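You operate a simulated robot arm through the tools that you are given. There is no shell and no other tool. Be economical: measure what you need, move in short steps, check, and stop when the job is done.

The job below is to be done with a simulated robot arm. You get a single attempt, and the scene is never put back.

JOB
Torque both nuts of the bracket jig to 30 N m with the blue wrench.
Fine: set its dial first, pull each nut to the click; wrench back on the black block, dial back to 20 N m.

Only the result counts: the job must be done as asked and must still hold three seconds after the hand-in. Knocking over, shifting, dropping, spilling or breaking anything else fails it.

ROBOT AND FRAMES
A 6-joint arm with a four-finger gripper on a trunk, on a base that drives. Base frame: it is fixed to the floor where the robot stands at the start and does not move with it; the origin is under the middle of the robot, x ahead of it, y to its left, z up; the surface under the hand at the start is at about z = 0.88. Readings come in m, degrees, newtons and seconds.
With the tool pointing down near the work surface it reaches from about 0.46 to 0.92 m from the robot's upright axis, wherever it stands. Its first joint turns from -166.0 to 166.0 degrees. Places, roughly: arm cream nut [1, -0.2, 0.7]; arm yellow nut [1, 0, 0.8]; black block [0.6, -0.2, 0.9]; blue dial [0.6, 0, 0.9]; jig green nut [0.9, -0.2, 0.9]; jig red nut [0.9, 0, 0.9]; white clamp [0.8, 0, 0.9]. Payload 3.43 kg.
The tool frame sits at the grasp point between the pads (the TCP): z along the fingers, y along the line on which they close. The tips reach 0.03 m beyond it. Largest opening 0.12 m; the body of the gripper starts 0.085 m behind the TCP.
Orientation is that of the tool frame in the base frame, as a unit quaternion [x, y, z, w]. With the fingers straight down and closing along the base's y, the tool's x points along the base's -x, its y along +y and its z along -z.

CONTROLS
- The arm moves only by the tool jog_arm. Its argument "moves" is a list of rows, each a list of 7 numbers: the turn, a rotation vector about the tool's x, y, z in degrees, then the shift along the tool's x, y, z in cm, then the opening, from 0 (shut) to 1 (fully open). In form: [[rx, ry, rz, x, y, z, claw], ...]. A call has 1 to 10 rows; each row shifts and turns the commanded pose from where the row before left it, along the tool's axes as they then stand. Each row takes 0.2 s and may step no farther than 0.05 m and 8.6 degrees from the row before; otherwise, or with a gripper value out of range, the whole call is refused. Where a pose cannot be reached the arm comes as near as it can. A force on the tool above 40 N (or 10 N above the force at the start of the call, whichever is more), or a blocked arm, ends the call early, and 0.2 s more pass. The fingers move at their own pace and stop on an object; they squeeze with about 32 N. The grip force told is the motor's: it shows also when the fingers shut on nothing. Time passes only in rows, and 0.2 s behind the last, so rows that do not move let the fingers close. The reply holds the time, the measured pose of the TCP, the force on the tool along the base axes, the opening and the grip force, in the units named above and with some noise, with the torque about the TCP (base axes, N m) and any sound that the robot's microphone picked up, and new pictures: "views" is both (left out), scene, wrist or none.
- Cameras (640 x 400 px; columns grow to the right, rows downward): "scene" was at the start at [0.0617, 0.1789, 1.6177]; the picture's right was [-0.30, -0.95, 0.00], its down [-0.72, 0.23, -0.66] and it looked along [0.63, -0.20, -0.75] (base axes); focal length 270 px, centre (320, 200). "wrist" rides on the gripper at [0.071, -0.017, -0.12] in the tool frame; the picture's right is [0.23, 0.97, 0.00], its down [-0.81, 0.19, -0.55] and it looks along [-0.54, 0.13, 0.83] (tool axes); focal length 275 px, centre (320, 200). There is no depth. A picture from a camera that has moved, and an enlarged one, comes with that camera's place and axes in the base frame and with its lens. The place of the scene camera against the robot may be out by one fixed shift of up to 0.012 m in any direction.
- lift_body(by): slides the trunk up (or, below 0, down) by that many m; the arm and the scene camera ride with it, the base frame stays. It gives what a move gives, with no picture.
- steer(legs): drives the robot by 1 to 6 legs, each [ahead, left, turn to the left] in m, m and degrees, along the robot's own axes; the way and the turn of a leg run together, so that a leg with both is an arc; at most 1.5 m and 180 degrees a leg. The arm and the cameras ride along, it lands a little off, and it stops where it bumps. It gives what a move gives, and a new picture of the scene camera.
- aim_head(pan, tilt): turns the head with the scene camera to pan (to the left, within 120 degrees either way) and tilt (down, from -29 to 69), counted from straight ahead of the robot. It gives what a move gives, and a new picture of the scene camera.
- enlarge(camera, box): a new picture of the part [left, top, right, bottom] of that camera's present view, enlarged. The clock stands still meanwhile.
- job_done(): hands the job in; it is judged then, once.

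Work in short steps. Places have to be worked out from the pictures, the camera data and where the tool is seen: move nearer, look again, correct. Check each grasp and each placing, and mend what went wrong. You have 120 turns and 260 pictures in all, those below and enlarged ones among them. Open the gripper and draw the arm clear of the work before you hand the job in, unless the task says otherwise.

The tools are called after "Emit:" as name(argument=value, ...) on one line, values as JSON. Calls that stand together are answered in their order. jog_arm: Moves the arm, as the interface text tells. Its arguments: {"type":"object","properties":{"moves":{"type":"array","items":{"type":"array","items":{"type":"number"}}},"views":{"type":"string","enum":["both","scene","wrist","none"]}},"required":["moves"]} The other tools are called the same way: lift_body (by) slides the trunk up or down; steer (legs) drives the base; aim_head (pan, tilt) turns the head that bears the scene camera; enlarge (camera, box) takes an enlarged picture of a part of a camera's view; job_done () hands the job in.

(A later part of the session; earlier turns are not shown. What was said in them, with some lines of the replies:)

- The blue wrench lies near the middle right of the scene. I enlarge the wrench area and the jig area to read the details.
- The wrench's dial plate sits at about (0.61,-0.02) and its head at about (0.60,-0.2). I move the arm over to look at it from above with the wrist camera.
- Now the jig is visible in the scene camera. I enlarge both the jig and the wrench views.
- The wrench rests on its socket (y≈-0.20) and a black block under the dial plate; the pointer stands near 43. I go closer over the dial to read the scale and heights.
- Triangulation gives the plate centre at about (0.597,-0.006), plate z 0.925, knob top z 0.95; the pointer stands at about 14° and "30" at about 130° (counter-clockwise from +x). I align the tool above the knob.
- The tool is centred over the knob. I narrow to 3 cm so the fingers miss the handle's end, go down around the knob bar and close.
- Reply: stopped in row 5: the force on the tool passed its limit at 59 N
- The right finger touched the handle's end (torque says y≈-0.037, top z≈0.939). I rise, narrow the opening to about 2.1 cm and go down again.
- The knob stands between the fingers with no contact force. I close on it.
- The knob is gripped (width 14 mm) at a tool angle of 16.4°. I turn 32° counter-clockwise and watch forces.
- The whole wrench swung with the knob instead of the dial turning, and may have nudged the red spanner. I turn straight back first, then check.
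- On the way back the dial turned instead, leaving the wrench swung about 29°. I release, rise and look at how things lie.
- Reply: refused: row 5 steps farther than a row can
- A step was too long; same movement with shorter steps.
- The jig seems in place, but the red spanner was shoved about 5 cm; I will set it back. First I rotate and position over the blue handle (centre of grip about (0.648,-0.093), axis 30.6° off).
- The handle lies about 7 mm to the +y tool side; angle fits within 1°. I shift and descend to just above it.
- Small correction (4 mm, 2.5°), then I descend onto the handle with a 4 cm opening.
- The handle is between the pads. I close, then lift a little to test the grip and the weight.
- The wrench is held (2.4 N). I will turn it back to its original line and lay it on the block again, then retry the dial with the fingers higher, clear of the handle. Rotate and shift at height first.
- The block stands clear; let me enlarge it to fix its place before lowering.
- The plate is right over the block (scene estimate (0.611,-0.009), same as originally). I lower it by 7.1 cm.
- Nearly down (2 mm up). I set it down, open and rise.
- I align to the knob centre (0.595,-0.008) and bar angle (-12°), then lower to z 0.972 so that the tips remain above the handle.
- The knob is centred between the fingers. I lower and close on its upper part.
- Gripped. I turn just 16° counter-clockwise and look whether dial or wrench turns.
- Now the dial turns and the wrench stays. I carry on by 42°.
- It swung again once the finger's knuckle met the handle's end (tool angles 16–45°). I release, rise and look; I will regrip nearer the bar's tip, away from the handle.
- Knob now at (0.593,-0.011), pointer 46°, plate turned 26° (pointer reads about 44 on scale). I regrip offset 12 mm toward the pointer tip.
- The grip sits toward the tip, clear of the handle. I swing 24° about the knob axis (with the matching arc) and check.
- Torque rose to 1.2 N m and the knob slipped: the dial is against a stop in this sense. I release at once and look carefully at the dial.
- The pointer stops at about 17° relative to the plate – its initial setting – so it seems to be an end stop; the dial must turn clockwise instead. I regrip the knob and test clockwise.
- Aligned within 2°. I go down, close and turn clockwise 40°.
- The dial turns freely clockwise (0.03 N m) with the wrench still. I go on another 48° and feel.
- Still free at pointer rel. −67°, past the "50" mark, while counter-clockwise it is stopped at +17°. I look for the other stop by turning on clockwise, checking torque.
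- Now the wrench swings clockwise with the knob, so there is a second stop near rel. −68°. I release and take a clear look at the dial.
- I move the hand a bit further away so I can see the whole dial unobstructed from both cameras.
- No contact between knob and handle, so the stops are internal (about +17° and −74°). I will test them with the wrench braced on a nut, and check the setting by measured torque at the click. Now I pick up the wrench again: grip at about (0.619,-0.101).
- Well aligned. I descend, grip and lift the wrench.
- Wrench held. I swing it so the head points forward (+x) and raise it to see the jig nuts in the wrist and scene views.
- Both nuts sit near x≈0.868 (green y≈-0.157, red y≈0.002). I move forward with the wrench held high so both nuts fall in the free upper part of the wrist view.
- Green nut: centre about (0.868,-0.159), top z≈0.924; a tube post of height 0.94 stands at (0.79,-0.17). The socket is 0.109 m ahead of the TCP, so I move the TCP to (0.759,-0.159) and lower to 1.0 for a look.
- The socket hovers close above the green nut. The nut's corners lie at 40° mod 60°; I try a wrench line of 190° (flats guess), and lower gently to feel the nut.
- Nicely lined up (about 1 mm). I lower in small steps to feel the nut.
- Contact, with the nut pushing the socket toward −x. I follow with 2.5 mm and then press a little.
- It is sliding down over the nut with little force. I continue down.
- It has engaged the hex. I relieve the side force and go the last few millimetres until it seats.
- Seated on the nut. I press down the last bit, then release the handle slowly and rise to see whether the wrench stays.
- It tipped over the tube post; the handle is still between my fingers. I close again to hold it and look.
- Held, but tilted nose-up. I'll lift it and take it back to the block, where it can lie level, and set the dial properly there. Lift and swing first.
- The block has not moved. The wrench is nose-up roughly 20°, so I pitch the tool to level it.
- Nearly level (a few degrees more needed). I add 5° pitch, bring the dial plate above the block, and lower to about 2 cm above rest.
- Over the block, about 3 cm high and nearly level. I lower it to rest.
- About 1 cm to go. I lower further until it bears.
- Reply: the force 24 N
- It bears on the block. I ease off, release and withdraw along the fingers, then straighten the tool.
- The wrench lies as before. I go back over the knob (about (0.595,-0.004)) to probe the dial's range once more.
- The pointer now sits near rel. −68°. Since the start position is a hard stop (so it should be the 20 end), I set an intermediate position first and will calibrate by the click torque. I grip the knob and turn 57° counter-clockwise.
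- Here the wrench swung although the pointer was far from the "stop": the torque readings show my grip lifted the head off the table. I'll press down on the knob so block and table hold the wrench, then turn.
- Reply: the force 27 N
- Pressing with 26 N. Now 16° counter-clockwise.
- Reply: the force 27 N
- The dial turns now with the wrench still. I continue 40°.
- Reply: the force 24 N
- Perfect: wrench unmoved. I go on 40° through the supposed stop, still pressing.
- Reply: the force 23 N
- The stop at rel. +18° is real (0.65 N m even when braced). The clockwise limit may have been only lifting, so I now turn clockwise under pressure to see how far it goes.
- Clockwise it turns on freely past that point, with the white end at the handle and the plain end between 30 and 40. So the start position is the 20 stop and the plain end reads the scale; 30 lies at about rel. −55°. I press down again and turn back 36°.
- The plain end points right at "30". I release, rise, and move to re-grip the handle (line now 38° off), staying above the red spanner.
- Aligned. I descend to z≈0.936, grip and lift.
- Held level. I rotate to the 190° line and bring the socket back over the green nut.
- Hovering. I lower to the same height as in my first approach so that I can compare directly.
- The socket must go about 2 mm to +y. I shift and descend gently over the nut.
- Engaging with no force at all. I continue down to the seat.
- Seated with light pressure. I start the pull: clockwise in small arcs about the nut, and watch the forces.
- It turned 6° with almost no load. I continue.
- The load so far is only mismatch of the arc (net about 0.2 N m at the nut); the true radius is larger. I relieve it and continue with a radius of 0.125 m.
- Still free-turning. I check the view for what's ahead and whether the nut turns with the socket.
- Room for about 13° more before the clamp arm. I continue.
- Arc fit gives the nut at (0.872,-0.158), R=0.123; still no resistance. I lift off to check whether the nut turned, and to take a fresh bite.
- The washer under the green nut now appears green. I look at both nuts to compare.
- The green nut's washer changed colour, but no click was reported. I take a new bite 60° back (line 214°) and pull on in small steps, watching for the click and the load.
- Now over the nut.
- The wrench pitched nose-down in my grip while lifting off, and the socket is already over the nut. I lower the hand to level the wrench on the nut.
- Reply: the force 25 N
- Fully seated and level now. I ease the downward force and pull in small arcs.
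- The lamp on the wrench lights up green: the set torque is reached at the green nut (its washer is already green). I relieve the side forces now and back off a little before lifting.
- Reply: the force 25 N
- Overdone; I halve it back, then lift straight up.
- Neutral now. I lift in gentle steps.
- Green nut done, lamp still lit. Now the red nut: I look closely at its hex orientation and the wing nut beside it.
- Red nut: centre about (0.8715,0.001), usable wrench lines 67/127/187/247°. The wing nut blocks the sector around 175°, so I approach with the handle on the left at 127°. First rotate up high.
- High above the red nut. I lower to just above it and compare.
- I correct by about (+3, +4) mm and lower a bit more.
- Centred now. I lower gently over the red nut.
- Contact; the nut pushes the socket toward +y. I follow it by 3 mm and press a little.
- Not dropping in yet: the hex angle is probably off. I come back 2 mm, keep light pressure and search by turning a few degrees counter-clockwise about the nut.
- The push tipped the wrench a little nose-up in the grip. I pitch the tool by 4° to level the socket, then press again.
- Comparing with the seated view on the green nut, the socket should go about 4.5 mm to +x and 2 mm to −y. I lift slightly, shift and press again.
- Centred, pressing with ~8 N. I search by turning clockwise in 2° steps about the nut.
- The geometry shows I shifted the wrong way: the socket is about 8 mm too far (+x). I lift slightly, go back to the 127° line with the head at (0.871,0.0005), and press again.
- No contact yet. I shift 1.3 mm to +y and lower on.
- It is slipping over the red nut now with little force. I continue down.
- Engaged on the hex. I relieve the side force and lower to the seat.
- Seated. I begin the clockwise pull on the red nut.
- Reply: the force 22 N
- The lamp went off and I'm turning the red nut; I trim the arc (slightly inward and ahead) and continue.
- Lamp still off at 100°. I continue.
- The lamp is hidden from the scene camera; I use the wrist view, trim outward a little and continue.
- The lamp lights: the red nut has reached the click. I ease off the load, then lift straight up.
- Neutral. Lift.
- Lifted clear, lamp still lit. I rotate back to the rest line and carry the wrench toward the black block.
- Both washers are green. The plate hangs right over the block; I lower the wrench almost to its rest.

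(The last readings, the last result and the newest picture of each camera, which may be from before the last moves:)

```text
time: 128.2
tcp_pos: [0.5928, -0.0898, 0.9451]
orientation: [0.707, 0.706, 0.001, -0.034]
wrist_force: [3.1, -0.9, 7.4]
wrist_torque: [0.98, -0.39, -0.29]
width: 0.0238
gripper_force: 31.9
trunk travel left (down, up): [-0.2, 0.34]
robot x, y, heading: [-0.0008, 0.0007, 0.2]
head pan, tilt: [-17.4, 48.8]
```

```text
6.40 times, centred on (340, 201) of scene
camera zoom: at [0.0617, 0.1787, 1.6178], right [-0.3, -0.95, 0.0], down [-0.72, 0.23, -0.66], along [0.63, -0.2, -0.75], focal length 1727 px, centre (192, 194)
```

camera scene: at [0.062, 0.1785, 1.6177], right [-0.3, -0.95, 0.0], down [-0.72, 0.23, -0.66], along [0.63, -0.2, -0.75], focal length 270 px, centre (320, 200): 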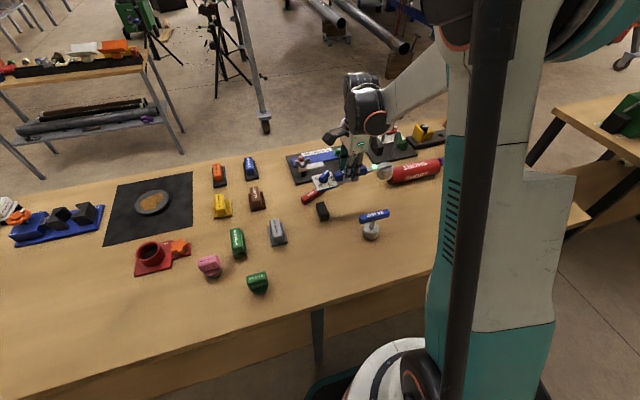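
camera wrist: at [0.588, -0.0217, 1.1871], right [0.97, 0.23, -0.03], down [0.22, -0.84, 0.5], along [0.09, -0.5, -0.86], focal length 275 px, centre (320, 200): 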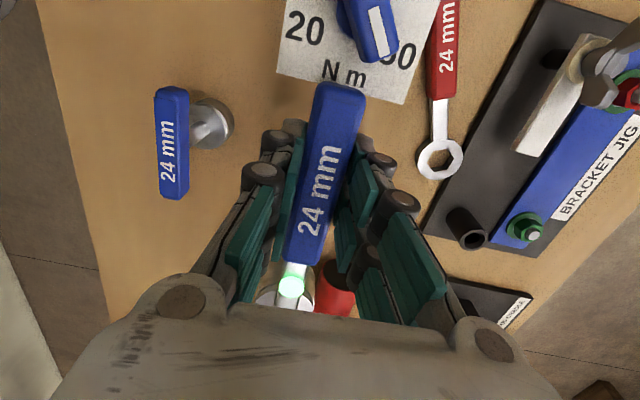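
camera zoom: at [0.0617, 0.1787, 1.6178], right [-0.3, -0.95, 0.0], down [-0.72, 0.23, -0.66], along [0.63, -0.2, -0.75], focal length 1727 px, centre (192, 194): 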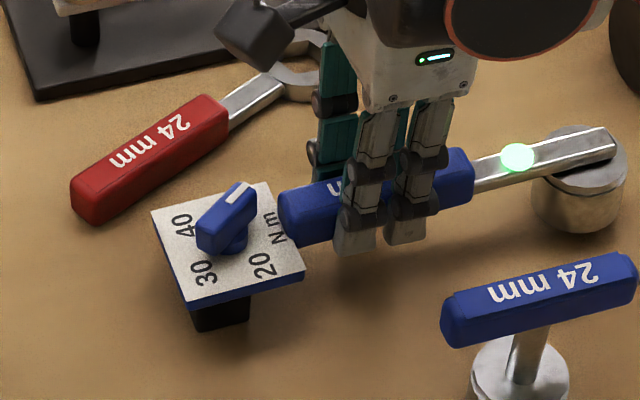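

It bears on the block but sits 6 mm too far to −y. I lift a touch, shift, set down, release and rise.

Emit:
jog_arm(moves=[[0, 0, 0, 0, 0, -0.5, 0], [0, 0, 0, 0.6, 0.2, 0, 0], [0, 0, 0, 0, 0, 0.5, 0], [0, 0, 0, 0, 0, 0, 0.1], [0, 0, 0, 0, 0, 0, 0.36], [0, 0, 0, 0, 0, -3.5, 0.36], [0, -4, 0, 0, 0, -3.5, 0.36], [0, 0, 0, 4.2, 0, 0, 0.24], [0, 0, 0, 4.2, 0, 0, 0.24]], views="none")

Emit:
jog_arm(moves=[[0, 0, -8.5, 0, 0, 0, 0.24], [0, 0, -8.5, 0, 0, 0, 0.24], [0, 0, -8.5, 0, 0, 0, 0.24], [0, 0, -8.5, 0, 0, 0, 0.24], [0, 0, 0, 0, 0, 0, 0.24]], views="wrist")

Emit:
enlarge(camera="wrist", box=[220, 60, 420, 185])

Emit:
enlarge(camera="scene", box=[290, 170, 390, 232])

```text
time: 130.2
tcp_pos: [0.5988, -0.0019, 1.0137]
orientation: [0.707, 0.707, -0.024, -0.009]
wrist_force: [-0.1, 0.1, 0.0]
wrist_torque: [-0.01, -0.02, 0.01]
width: 0.0289
gripper_force: 0.1
trunk travel left (down, up): [-0.2, 0.34]
robot x, y, heading: [0.0008, -0.0014, 0.2]
head pan, tilt: [-17.4, 48.8]
```

```text
time: 131.4
tcp_pos: [0.5981, -0.003, 1.012]
orientation: [0.468, 0.883, -0.02, -0.016]
wrist_force: [0.0, -0.2, 1.1]
wrist_torque: [0.03, -0.01, 0.01]
width: 0.0285
gripper_force: 0.1
trunk travel left (down, up): [-0.2, 0.34]
robot x, y, heading: [-0.0029, -0.002, -0.0]
head pan, tilt: [-17.4, 48.8]
camera wrist: at [0.5494, 0.0485, 1.1342], right [0.68, 0.74, -0.05], down [0.64, -0.55, 0.53], along [0.37, -0.39, -0.84], focal length 275 px, centre (320, 200)
```

wrist: 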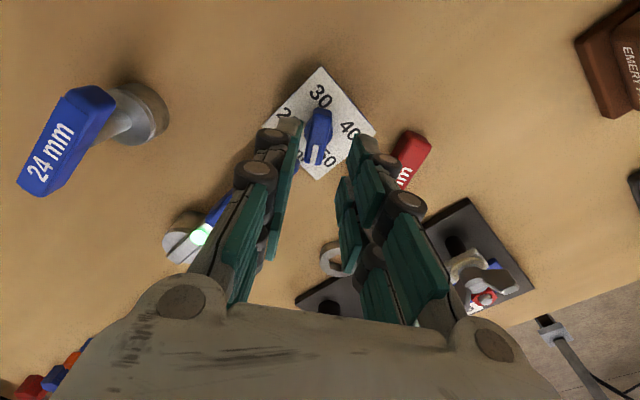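

```text
3.20 times, centred on (320, 122) of wrist
camera zoom: at [0.5494, 0.0485, 1.1342], right [0.68, 0.74, -0.05], down [0.64, -0.55, 0.53], along [0.37, -0.39, -0.84], focal length 881 px, centre (320, 448)
```

zoom: 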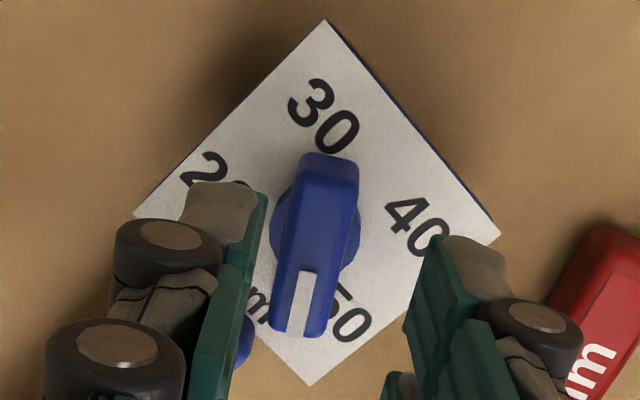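

```text
6.40 times, centred on (340, 201) of scene
camera zoom: at [0.0619, 0.1788, 1.6177], right [-0.3, -0.95, 0.0], down [-0.72, 0.23, -0.66], along [0.63, -0.2, -0.75], focal length 1727 px, centre (192, 194)
```

zoom: 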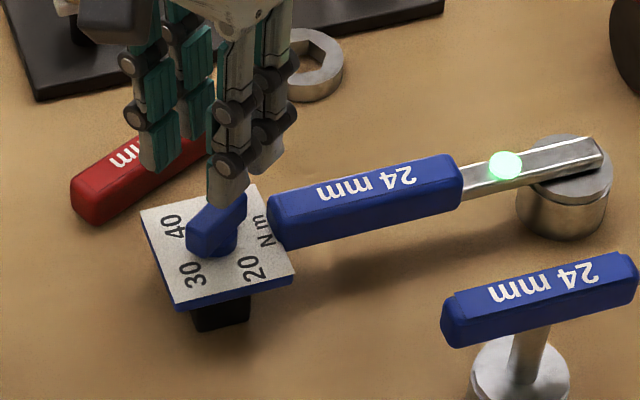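

The plain end points exactly at 30. I straighten the tool, centre on the knob, grip, press down and turn 34° counter-clockwise toward 20.

Emit:
jog_arm(moves=[[-2.9, -0.5, -2, 0.2, -0.47, 1.5, 0.24], [0, 0, 0, 0, 0, 2.6, 0.24], [0, 0, 0, 0, 0, 0, 0], [0, 0, 0, 0, 0, 0.2, 0], [0, 0, 0, 0, 0, 0.3, 0], [0, 0, 0, 0, 0, 0, 0]], views="none")

Emit:
jog_arm(moves=[[0, 0, -8.5, 0, 0, 0, 0], [0, 0, -8.5, 0, 0, 0, 0], [0, 0, -8.5, 0, 0, 0, 0], [0, 0, -8.5, 0, 0, 0, 0]], views="none")

Emit:
enlarge(camera="scene", box=[290, 170, 390, 232])

Emit:
enlarge(camera="wrist", box=[200, 80, 440, 230])

```text
time: 132.8
tcp_pos: [0.591, -0.0037, 0.9677]
orientation: [0.454, 0.891, 0.001, 0.0]
wrist_force: [4.6, 1.4, 25.4]
wrist_torque: [0.01, -0.17, 0.0]
width: 0.0136
gripper_force: 31.8
trunk travel left (down, up): [-0.2, 0.34]
robot x, y, heading: [0.0032, -0.0019, -0.0]
head pan, tilt: [-17.4, 48.8]
```

```text
time: 133.8
tcp_pos: [0.5902, -0.0051, 0.9681]
orientation: [0.172, 0.985, -0.001, 0.0]
wrist_force: [0.5, -1.0, 18.9]
wrist_torque: [0.07, 0.23, 0.01]
width: 0.0139
gripper_force: 32.2
trunk travel left (down, up): [-0.2, 0.34]
robot x, y, heading: [0.0012, 0.0018, -0.1]
head pan, tilt: [-17.4, 48.8]
```

```text
6.40 times, centred on (340, 201) of scene
camera zoom: at [0.0606, 0.1786, 1.6178], right [-0.3, -0.95, 0.0], down [-0.72, 0.23, -0.66], along [0.63, -0.2, -0.75], focal length 1727 px, centre (192, 194)
```

zoom: 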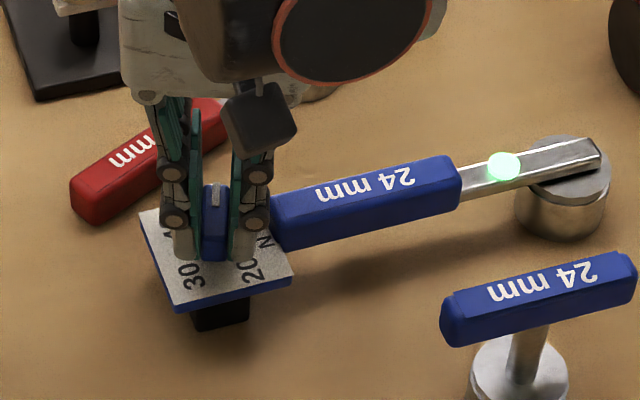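

```text
2.67 times, centred on (320, 155) of wrist
camera zoom: at [0.5181, 0.003, 1.0878], right [0.11, 0.99, 0.0], down [0.83, -0.09, 0.55], along [0.55, -0.06, -0.83], focal length 734 px, centre (320, 320)
```

zoom: 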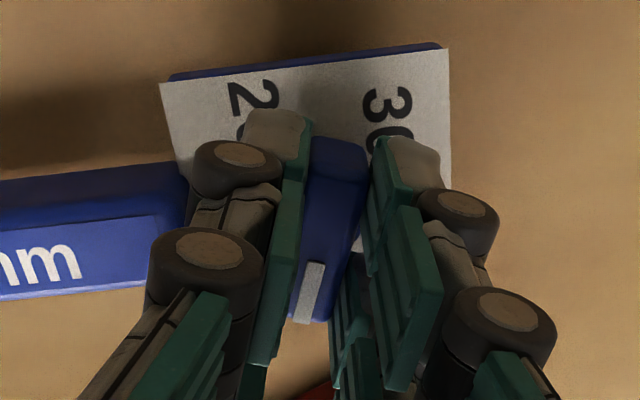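

The dial turns, wrench still. I turn the remaining 38° to the 20 stop.

Emit:
jog_arm(moves=[[0, 0, 0, 0, 0, 0.05, 0], [0, 0, -8, 0, 0, 0, 0], [0, 0, -8, 0, 0, 0, 0], [0, 0, -8, 0, 0, 0, 0], [0, 0, -8, 0, 0, 0, 0], [0, 0, -6, 0, 0, 0, 0]], views="none")

Emit:
enlarge(camera="scene", box=[290, 170, 390, 232])

Emit:
enlarge(camera="wrist", box=[200, 80, 440, 230])

```text
time: 135.2
tcp_pos: [0.5915, -0.0042, 0.9678]
orientation: [-0.158, 0.987, 0.0, 0.001]
wrist_force: [3.9, -1.5, 20.9]
wrist_torque: [-0.13, 0.12, -0.47]
width: 0.0138
gripper_force: 31.9
trunk travel left (down, up): [-0.2, 0.34]
robot x, y, heading: [-0.0009, -0.0002, 0.1]
head pan, tilt: [-17.4, 48.8]
```

```text
6.40 times, centred on (340, 201) of scene
camera zoom: at [0.0607, 0.1785, 1.6178], right [-0.3, -0.95, 0.0], down [-0.72, 0.23, -0.66], along [0.63, -0.2, -0.75], focal length 1727 px, centre (192, 194)
```

zoom: 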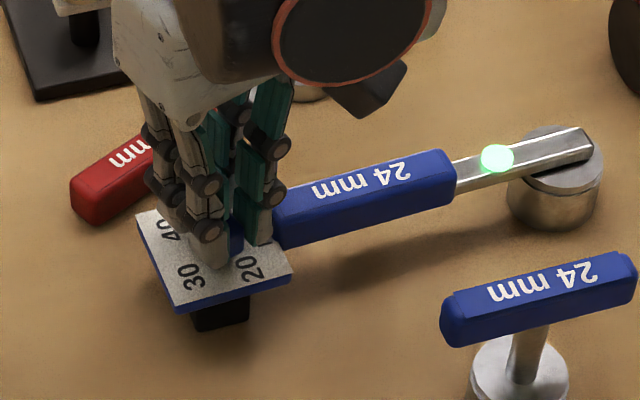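

```text
2.67 times, centred on (320, 155) of wrist
camera zoom: at [0.5287, -0.0434, 1.0872], right [-0.52, 0.85, 0.0], down [0.71, 0.43, 0.55], along [0.47, 0.29, -0.83], focal length 734 px, centre (320, 320)
```

zoom: 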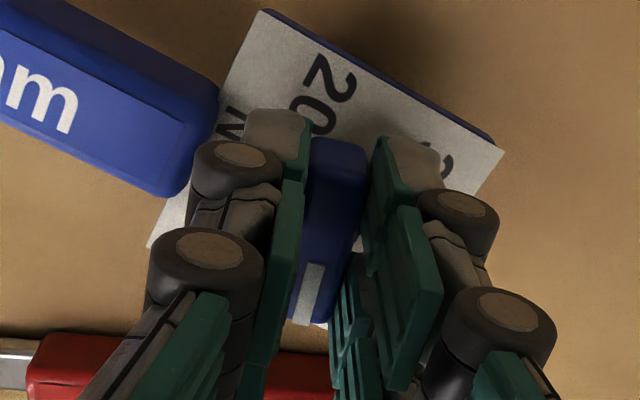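

The dial is at its 20 stop, with the plain end at "20". I release and rise, then turn toward the red spanner to put it back where it lay (ring at (0.685,-0.178), lying along y).

Emit:
jog_arm(moves=[[0, 0, 0, 0, 0, -0.1, 0.1], [0, 0, 0, 0, 0, 0, 0.22], [0, 0, 0, 0, 0, -3, 0.22], [0, 0, 8.4, 0, 0, -4, 0.4], [0, 0, 8.4, 0, 0, -2, 0.5], [0, 0, 8.4, 0, 0, 0, 0.5], [0, 0, 8.4, 0, 0, 0, 0.5], [0, 0, 8.4, 0, 0, 0, 0.5], [0, 0, 8.4, 0, 0, 0, 0.5], [0, 0, 8.4, 0, 0, 0, 0.5]], views="none")

Emit:
jog_arm(moves=[[0, 0, 8.4, 0, 0, 0, 0.5], [0, 0, 8.4, 0, 0, 0, 0.5], [0, 0, 5.4, 0, 0, 0, 0.5], [0, 0, 0, -1.5, 4.2, 0, 0.5], [0, 0, 0, -1.5, 4.2, 0, 0.5], [0, 0, 0, 0, 0, 0, 0.5]], views="both")

Emit:
enlarge(camera="scene", box=[290, 170, 390, 232])

```text
time: 137.4
tcp_pos: [0.5925, -0.0036, 1.0568]
orientation: [0.349, 0.937, 0.0, -0.001]
wrist_force: [-0.4, 0.7, 1.3]
wrist_torque: [-0.04, 0.0, 0.0]
width: 0.06
gripper_force: 0.1
trunk travel left (down, up): [-0.2, 0.34]
robot x, y, heading: [-0.0004, -0.0031, -0.1]
head pan, tilt: [-17.4, 48.8]
```

```text
time: 138.8
tcp_pos: [0.6818, 0.0069, 1.0576]
orientation: [0.523, 0.852, 0.001, 0.0]
wrist_force: [0.1, 0.1, -0.2]
wrist_torque: [0.01, -0.02, 0.02]
width: 0.06
gripper_force: 0.1
trunk travel left (down, up): [-0.2, 0.34]
robot x, y, heading: [-0.0014, 0.0033, 0.0]
head pan, tilt: [-17.4, 48.8]
camera scene: at [0.0617, 0.1788, 1.6178], right [-0.3, -0.95, 0.0], down [-0.72, 0.23, -0.66], along [0.63, -0.2, -0.75], focal length 270 px, centre (320, 200)
camera wrist: at [0.6341, 0.0615, 1.1775], right [0.76, 0.65, 0.0], down [0.54, -0.64, 0.55], along [0.36, -0.42, -0.83], focal length 275 px, centre (320, 200)
```

scene: 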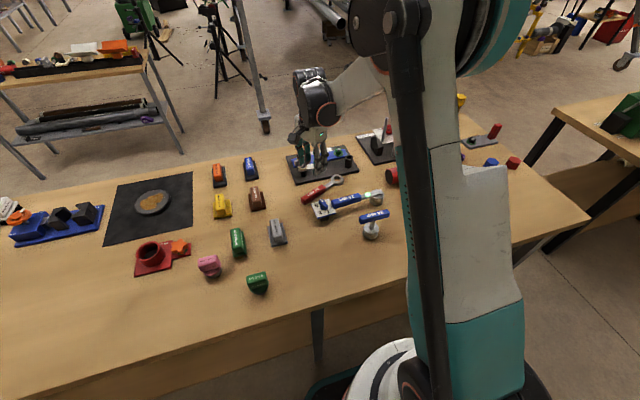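
wrist: 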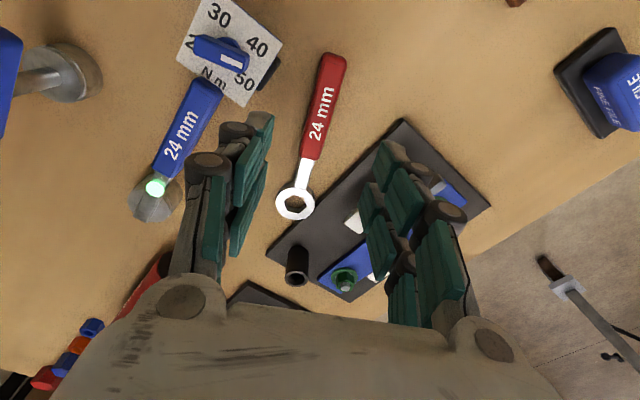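

```text
6.40 times, centred on (340, 201) of scene
camera zoom: at [0.0617, 0.1788, 1.6178], right [-0.3, -0.95, 0.0], down [-0.72, 0.23, -0.66], along [0.63, -0.2, -0.75], focal length 1727 px, centre (192, 194)
```

zoom: 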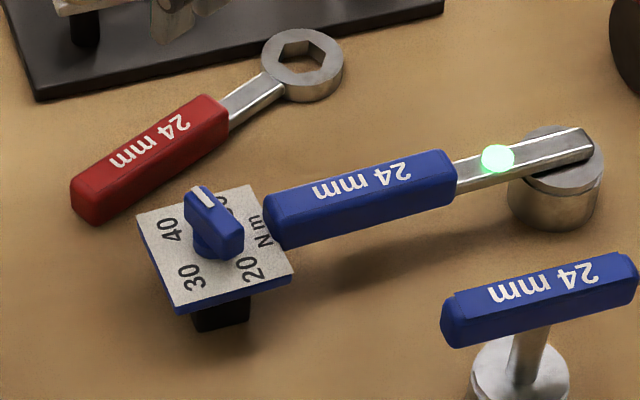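

The dial shows exactly its starting position, and the wrench lies on the block. Now I grip the red spanner's handle at (0.682,0.009) and lift it slightly.

Emit:
jog_arm(moves=[[0, 0, 1.2, 0, 0.05, 4.8, 0.45], [0, 0, 0, 0, 0, 4.8, 0.45], [0, 0, 0, 0, 0, 4.6, 0.45], [0, 0, 0, 0, 0, 0, 0.45], [0, 0, 0, 0, 0, 0, 0], [0, 0, 0, 0, 0, 0, 0], [0, 0, 0, 0, 0, -2, 0], [0, 0, 0, 0, 0, -1.5, 0], [0, 0, 0, 0, 0, 0, 0]], views="none")

Emit:
enlarge(camera="scene", box=[280, 150, 400, 225])

```text
time: 140.8
tcp_pos: [0.682, 0.0082, 0.9504]
orientation: [0.532, 0.847, 0.001, 0.0]
wrist_force: [-0.3, -0.1, -1.8]
wrist_torque: [0.05, 0.01, 0.02]
width: 0.024
gripper_force: 31.7
trunk travel left (down, up): [-0.2, 0.34]
robot x, y, heading: [0.0015, 0.0022, -0.2]
head pan, tilt: [-17.4, 48.8]
```

```text
5.33 times, centred on (340, 188) of scene
camera zoom: at [0.0622, 0.1788, 1.6177], right [-0.3, -0.95, 0.0], down [-0.72, 0.23, -0.66], along [0.63, -0.2, -0.75], focal length 1439 px, centre (213, 267)
```

zoom: 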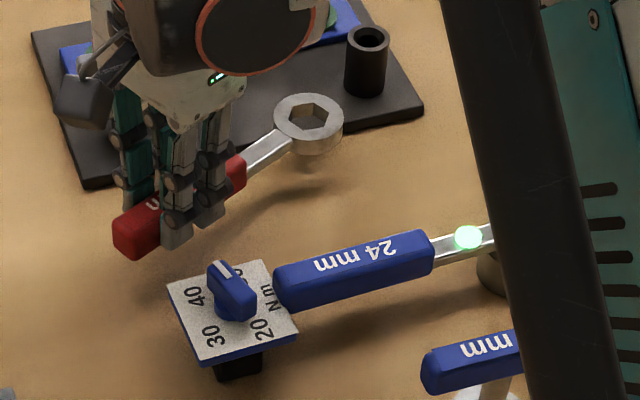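

Held. I rotate it 25.7° back to the y line, move to (0.685,-0.0445), and lower to 5 mm above the table.

Emit:
jog_arm(moves=[[0, 0, 8.5, 0, 0, -1, 0], [0, 0, 8.5, 0, 0, 0, 0], [0, 0, 8.7, 0, 0, 0, 0], [0, 0, 0, -2.65, 0.15, 0, 0], [0, 0, 0, -2.65, 0.15, 0, 0], [0, 0, 0, 0, 0, 2, 0], [0, 0, 0, 0, 0, 2.1, 0], [0, 0, 0, 0, 0, 0, 0]], views="none")

Emit:
enlarge(camera="scene", box=[290, 160, 410, 250])

```text
refused: row 3 steps farther than a row can; nothing moved
```

```text
4.44 times, centred on (350, 205) of scene
camera zoom: at [0.0622, 0.1788, 1.6177], right [-0.3, -0.95, 0.0], down [-0.72, 0.23, -0.66], along [0.63, -0.2, -0.75], focal length 1199 px, centre (187, 178)
```

zoom: 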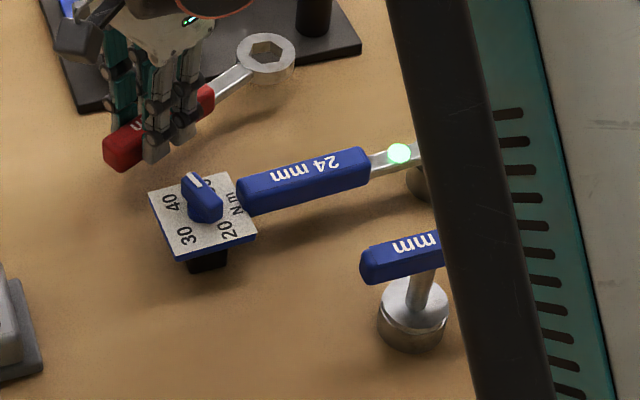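

One row was 0.1° too large; same move with smaller turns.

Emit:
jog_arm(moves=[[0, 0, 6.5, 0, 0, -1, 0], [0, 0, 6.4, 0, 0, 0, 0], [0, 0, 6.4, 0, 0, 0, 0], [0, 0, 6.4, 0, 0, 0, 0], [0, 0, 0, -2.65, 0.15, 0, 0], [0, 0, 0, -2.65, 0.15, 0, 0], [0, 0, 0, 0, 0, 2, 0], [0, 0, 0, 0, 0, 2.1, 0], [0, 0, 0, 0, 0, 0, 0]], views="none")

Emit:
enlarge(camera="scene", box=[290, 160, 410, 250])

```text
time: 142.8
tcp_pos: [0.6835, -0.0464, 0.9194]
orientation: [0.706, 0.708, 0.0, -0.002]
wrist_force: [0.4, 0.5, -1.5]
wrist_torque: [0.04, 0.02, -0.01]
width: 0.0234
gripper_force: 31.8
trunk travel left (down, up): [-0.2, 0.34]
robot x, y, heading: [-0.0022, 0.0008, 0.1]
head pan, tilt: [-17.4, 48.8]
```

```text
4.44 times, centred on (350, 205) of scene
camera zoom: at [0.0622, 0.1786, 1.6178], right [-0.3, -0.95, 0.0], down [-0.72, 0.23, -0.66], along [0.63, -0.2, -0.75], focal length 1199 px, centre (187, 178)
```

zoom: 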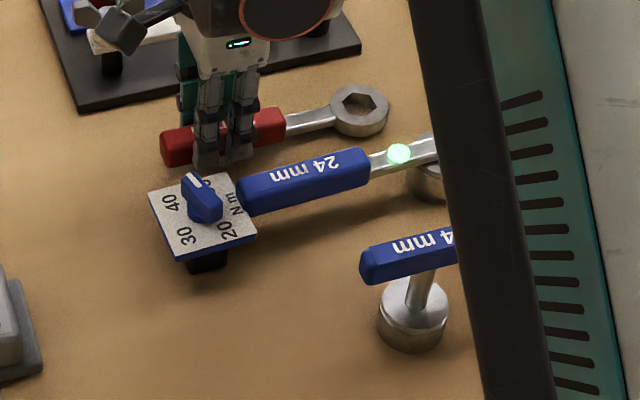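

It matches the original place within about 5 mm. I nudge it 4 mm in +x and 2 mm in −y, set it down, release and rise.

Emit:
jog_arm(moves=[[0, 0, 0, -0.2, 0.4, 0, 0], [0, 0, 0, 0, 0, 0.4, 0], [0, 0, 0, 0, 0, 0, 0.1], [0, 0, 0, 0, 0, 0, 0.3], [0, 0, 0, 0, 0, -3, 0.35], [0, 0, 0, 0, 0, -4.5, 0.5], [0, 0, 0, 0, 0, -4.5, 1], [0, 0, 0, 4, 0, -2, 1], [0, 0, 0, 4.5, 0, 0, 1], [0, 0, 0, 4.5, 0, 0, 1]], views="none")

Emit:
jog_arm(moves=[[0, 0, 0, 4.5, -1, 0, 1], [0, 0, 0, 4.5, -1, 0, 1], [0, 0, 0, 4.5, -1, 0, 1], [0, 0, 0, 0, 0, 0, 1]], views="scene")

Emit:
enlarge(camera="scene", box=[290, 160, 410, 250])

Emit:
enlarge(camera="scene", box=[280, 140, 370, 196])

```text
time: 145.0
tcp_pos: [0.6881, 0.0823, 1.0554]
orientation: [0.707, 0.708, 0.0, 0.0]
wrist_force: [0.8, -0.4, -0.8]
wrist_torque: [-0.01, -0.02, -0.03]
width: 0.1201
gripper_force: 0.0
trunk travel left (down, up): [-0.2, 0.34]
robot x, y, heading: [-0.0009, -0.001, 0.0]
head pan, tilt: [-17.4, 48.8]
```

```text
time: 146.0
tcp_pos: [0.6587, 0.2179, 1.0573]
orientation: [0.706, 0.708, 0.0, 0.0]
wrist_force: [0.2, 1.3, -0.1]
wrist_torque: [0.0, -0.01, -0.03]
width: 0.1201
gripper_force: 0.1
trunk travel left (down, up): [-0.2, 0.34]
robot x, y, heading: [-0.0008, -0.0008, -0.3]
head pan, tilt: [-17.4, 48.8]
camera scene: at [0.0618, 0.1793, 1.6177], right [-0.3, -0.95, 0.0], down [-0.72, 0.23, -0.66], along [0.63, -0.2, -0.75], focal length 270 px, centre (320, 200)
```

scene: 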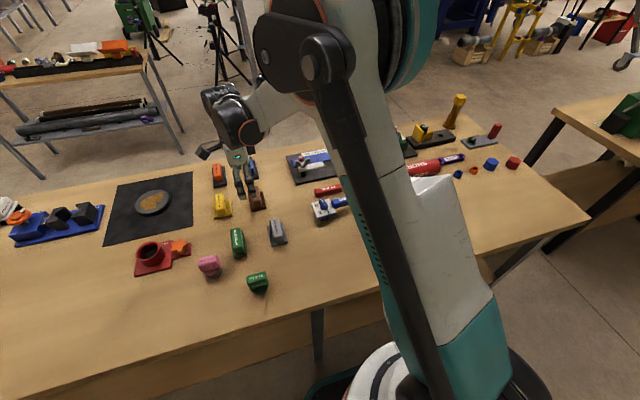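

```text
4.44 times, centred on (350, 205) of scene
camera zoom: at [0.0618, 0.1793, 1.6177], right [-0.3, -0.95, 0.0], down [-0.72, 0.23, -0.66], along [0.63, -0.2, -0.75], focal length 1199 px, centre (187, 178)
```

zoom: 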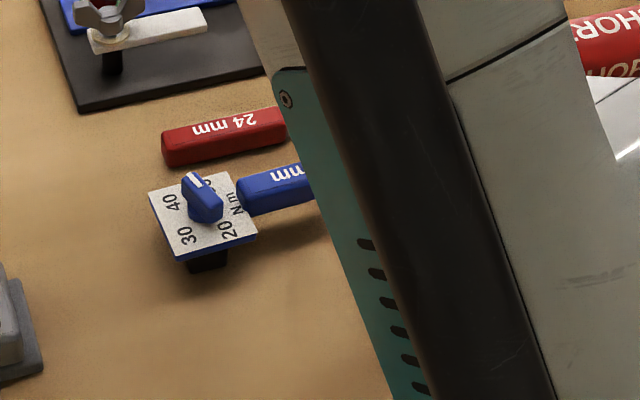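

```text
7.11 times, centred on (325, 168) of scene
camera zoom: at [0.0618, 0.1793, 1.6177], right [-0.3, -0.95, 0.0], down [-0.72, 0.23, -0.66], along [0.63, -0.2, -0.75], focal length 1918 px, centre (284, 428)
```

zoom: 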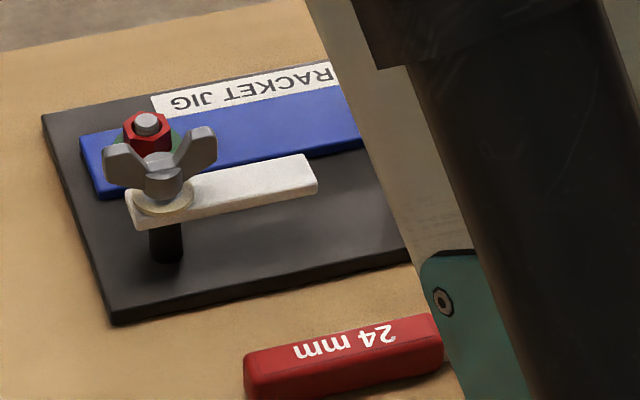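

The jig, block, red spanner and wrench are in place, both washers are green, the dial is at its 20 stop, and the hand is open and clear. I hand the job in.

Emit:
job_done()

```text
The job is handed in.
```

I tightened both bracket-jig nuts with the blue wrench until its lamp lit, put the wrench back on the black block and turned the dial back to its 20 stop. I can't confirm from a scale reading or a heard click that the torque was exactly 30 N m.

- **Dial setting:** I took the dial's unmarked end as the pointer, because its white-marked end could not be turned to 20 or 30. With that end on 30, both nuts' washers turned green and the wrench lamp lit on each. At the 20 stop, the pointer sits about 1–2 N m above the printed 20, exactly where the dial started.
- **Red spanner:** While I was setting the dial, the wrench swung and pushed the red spanner about 5 cm. I put it back within a few millimetres of where it was.
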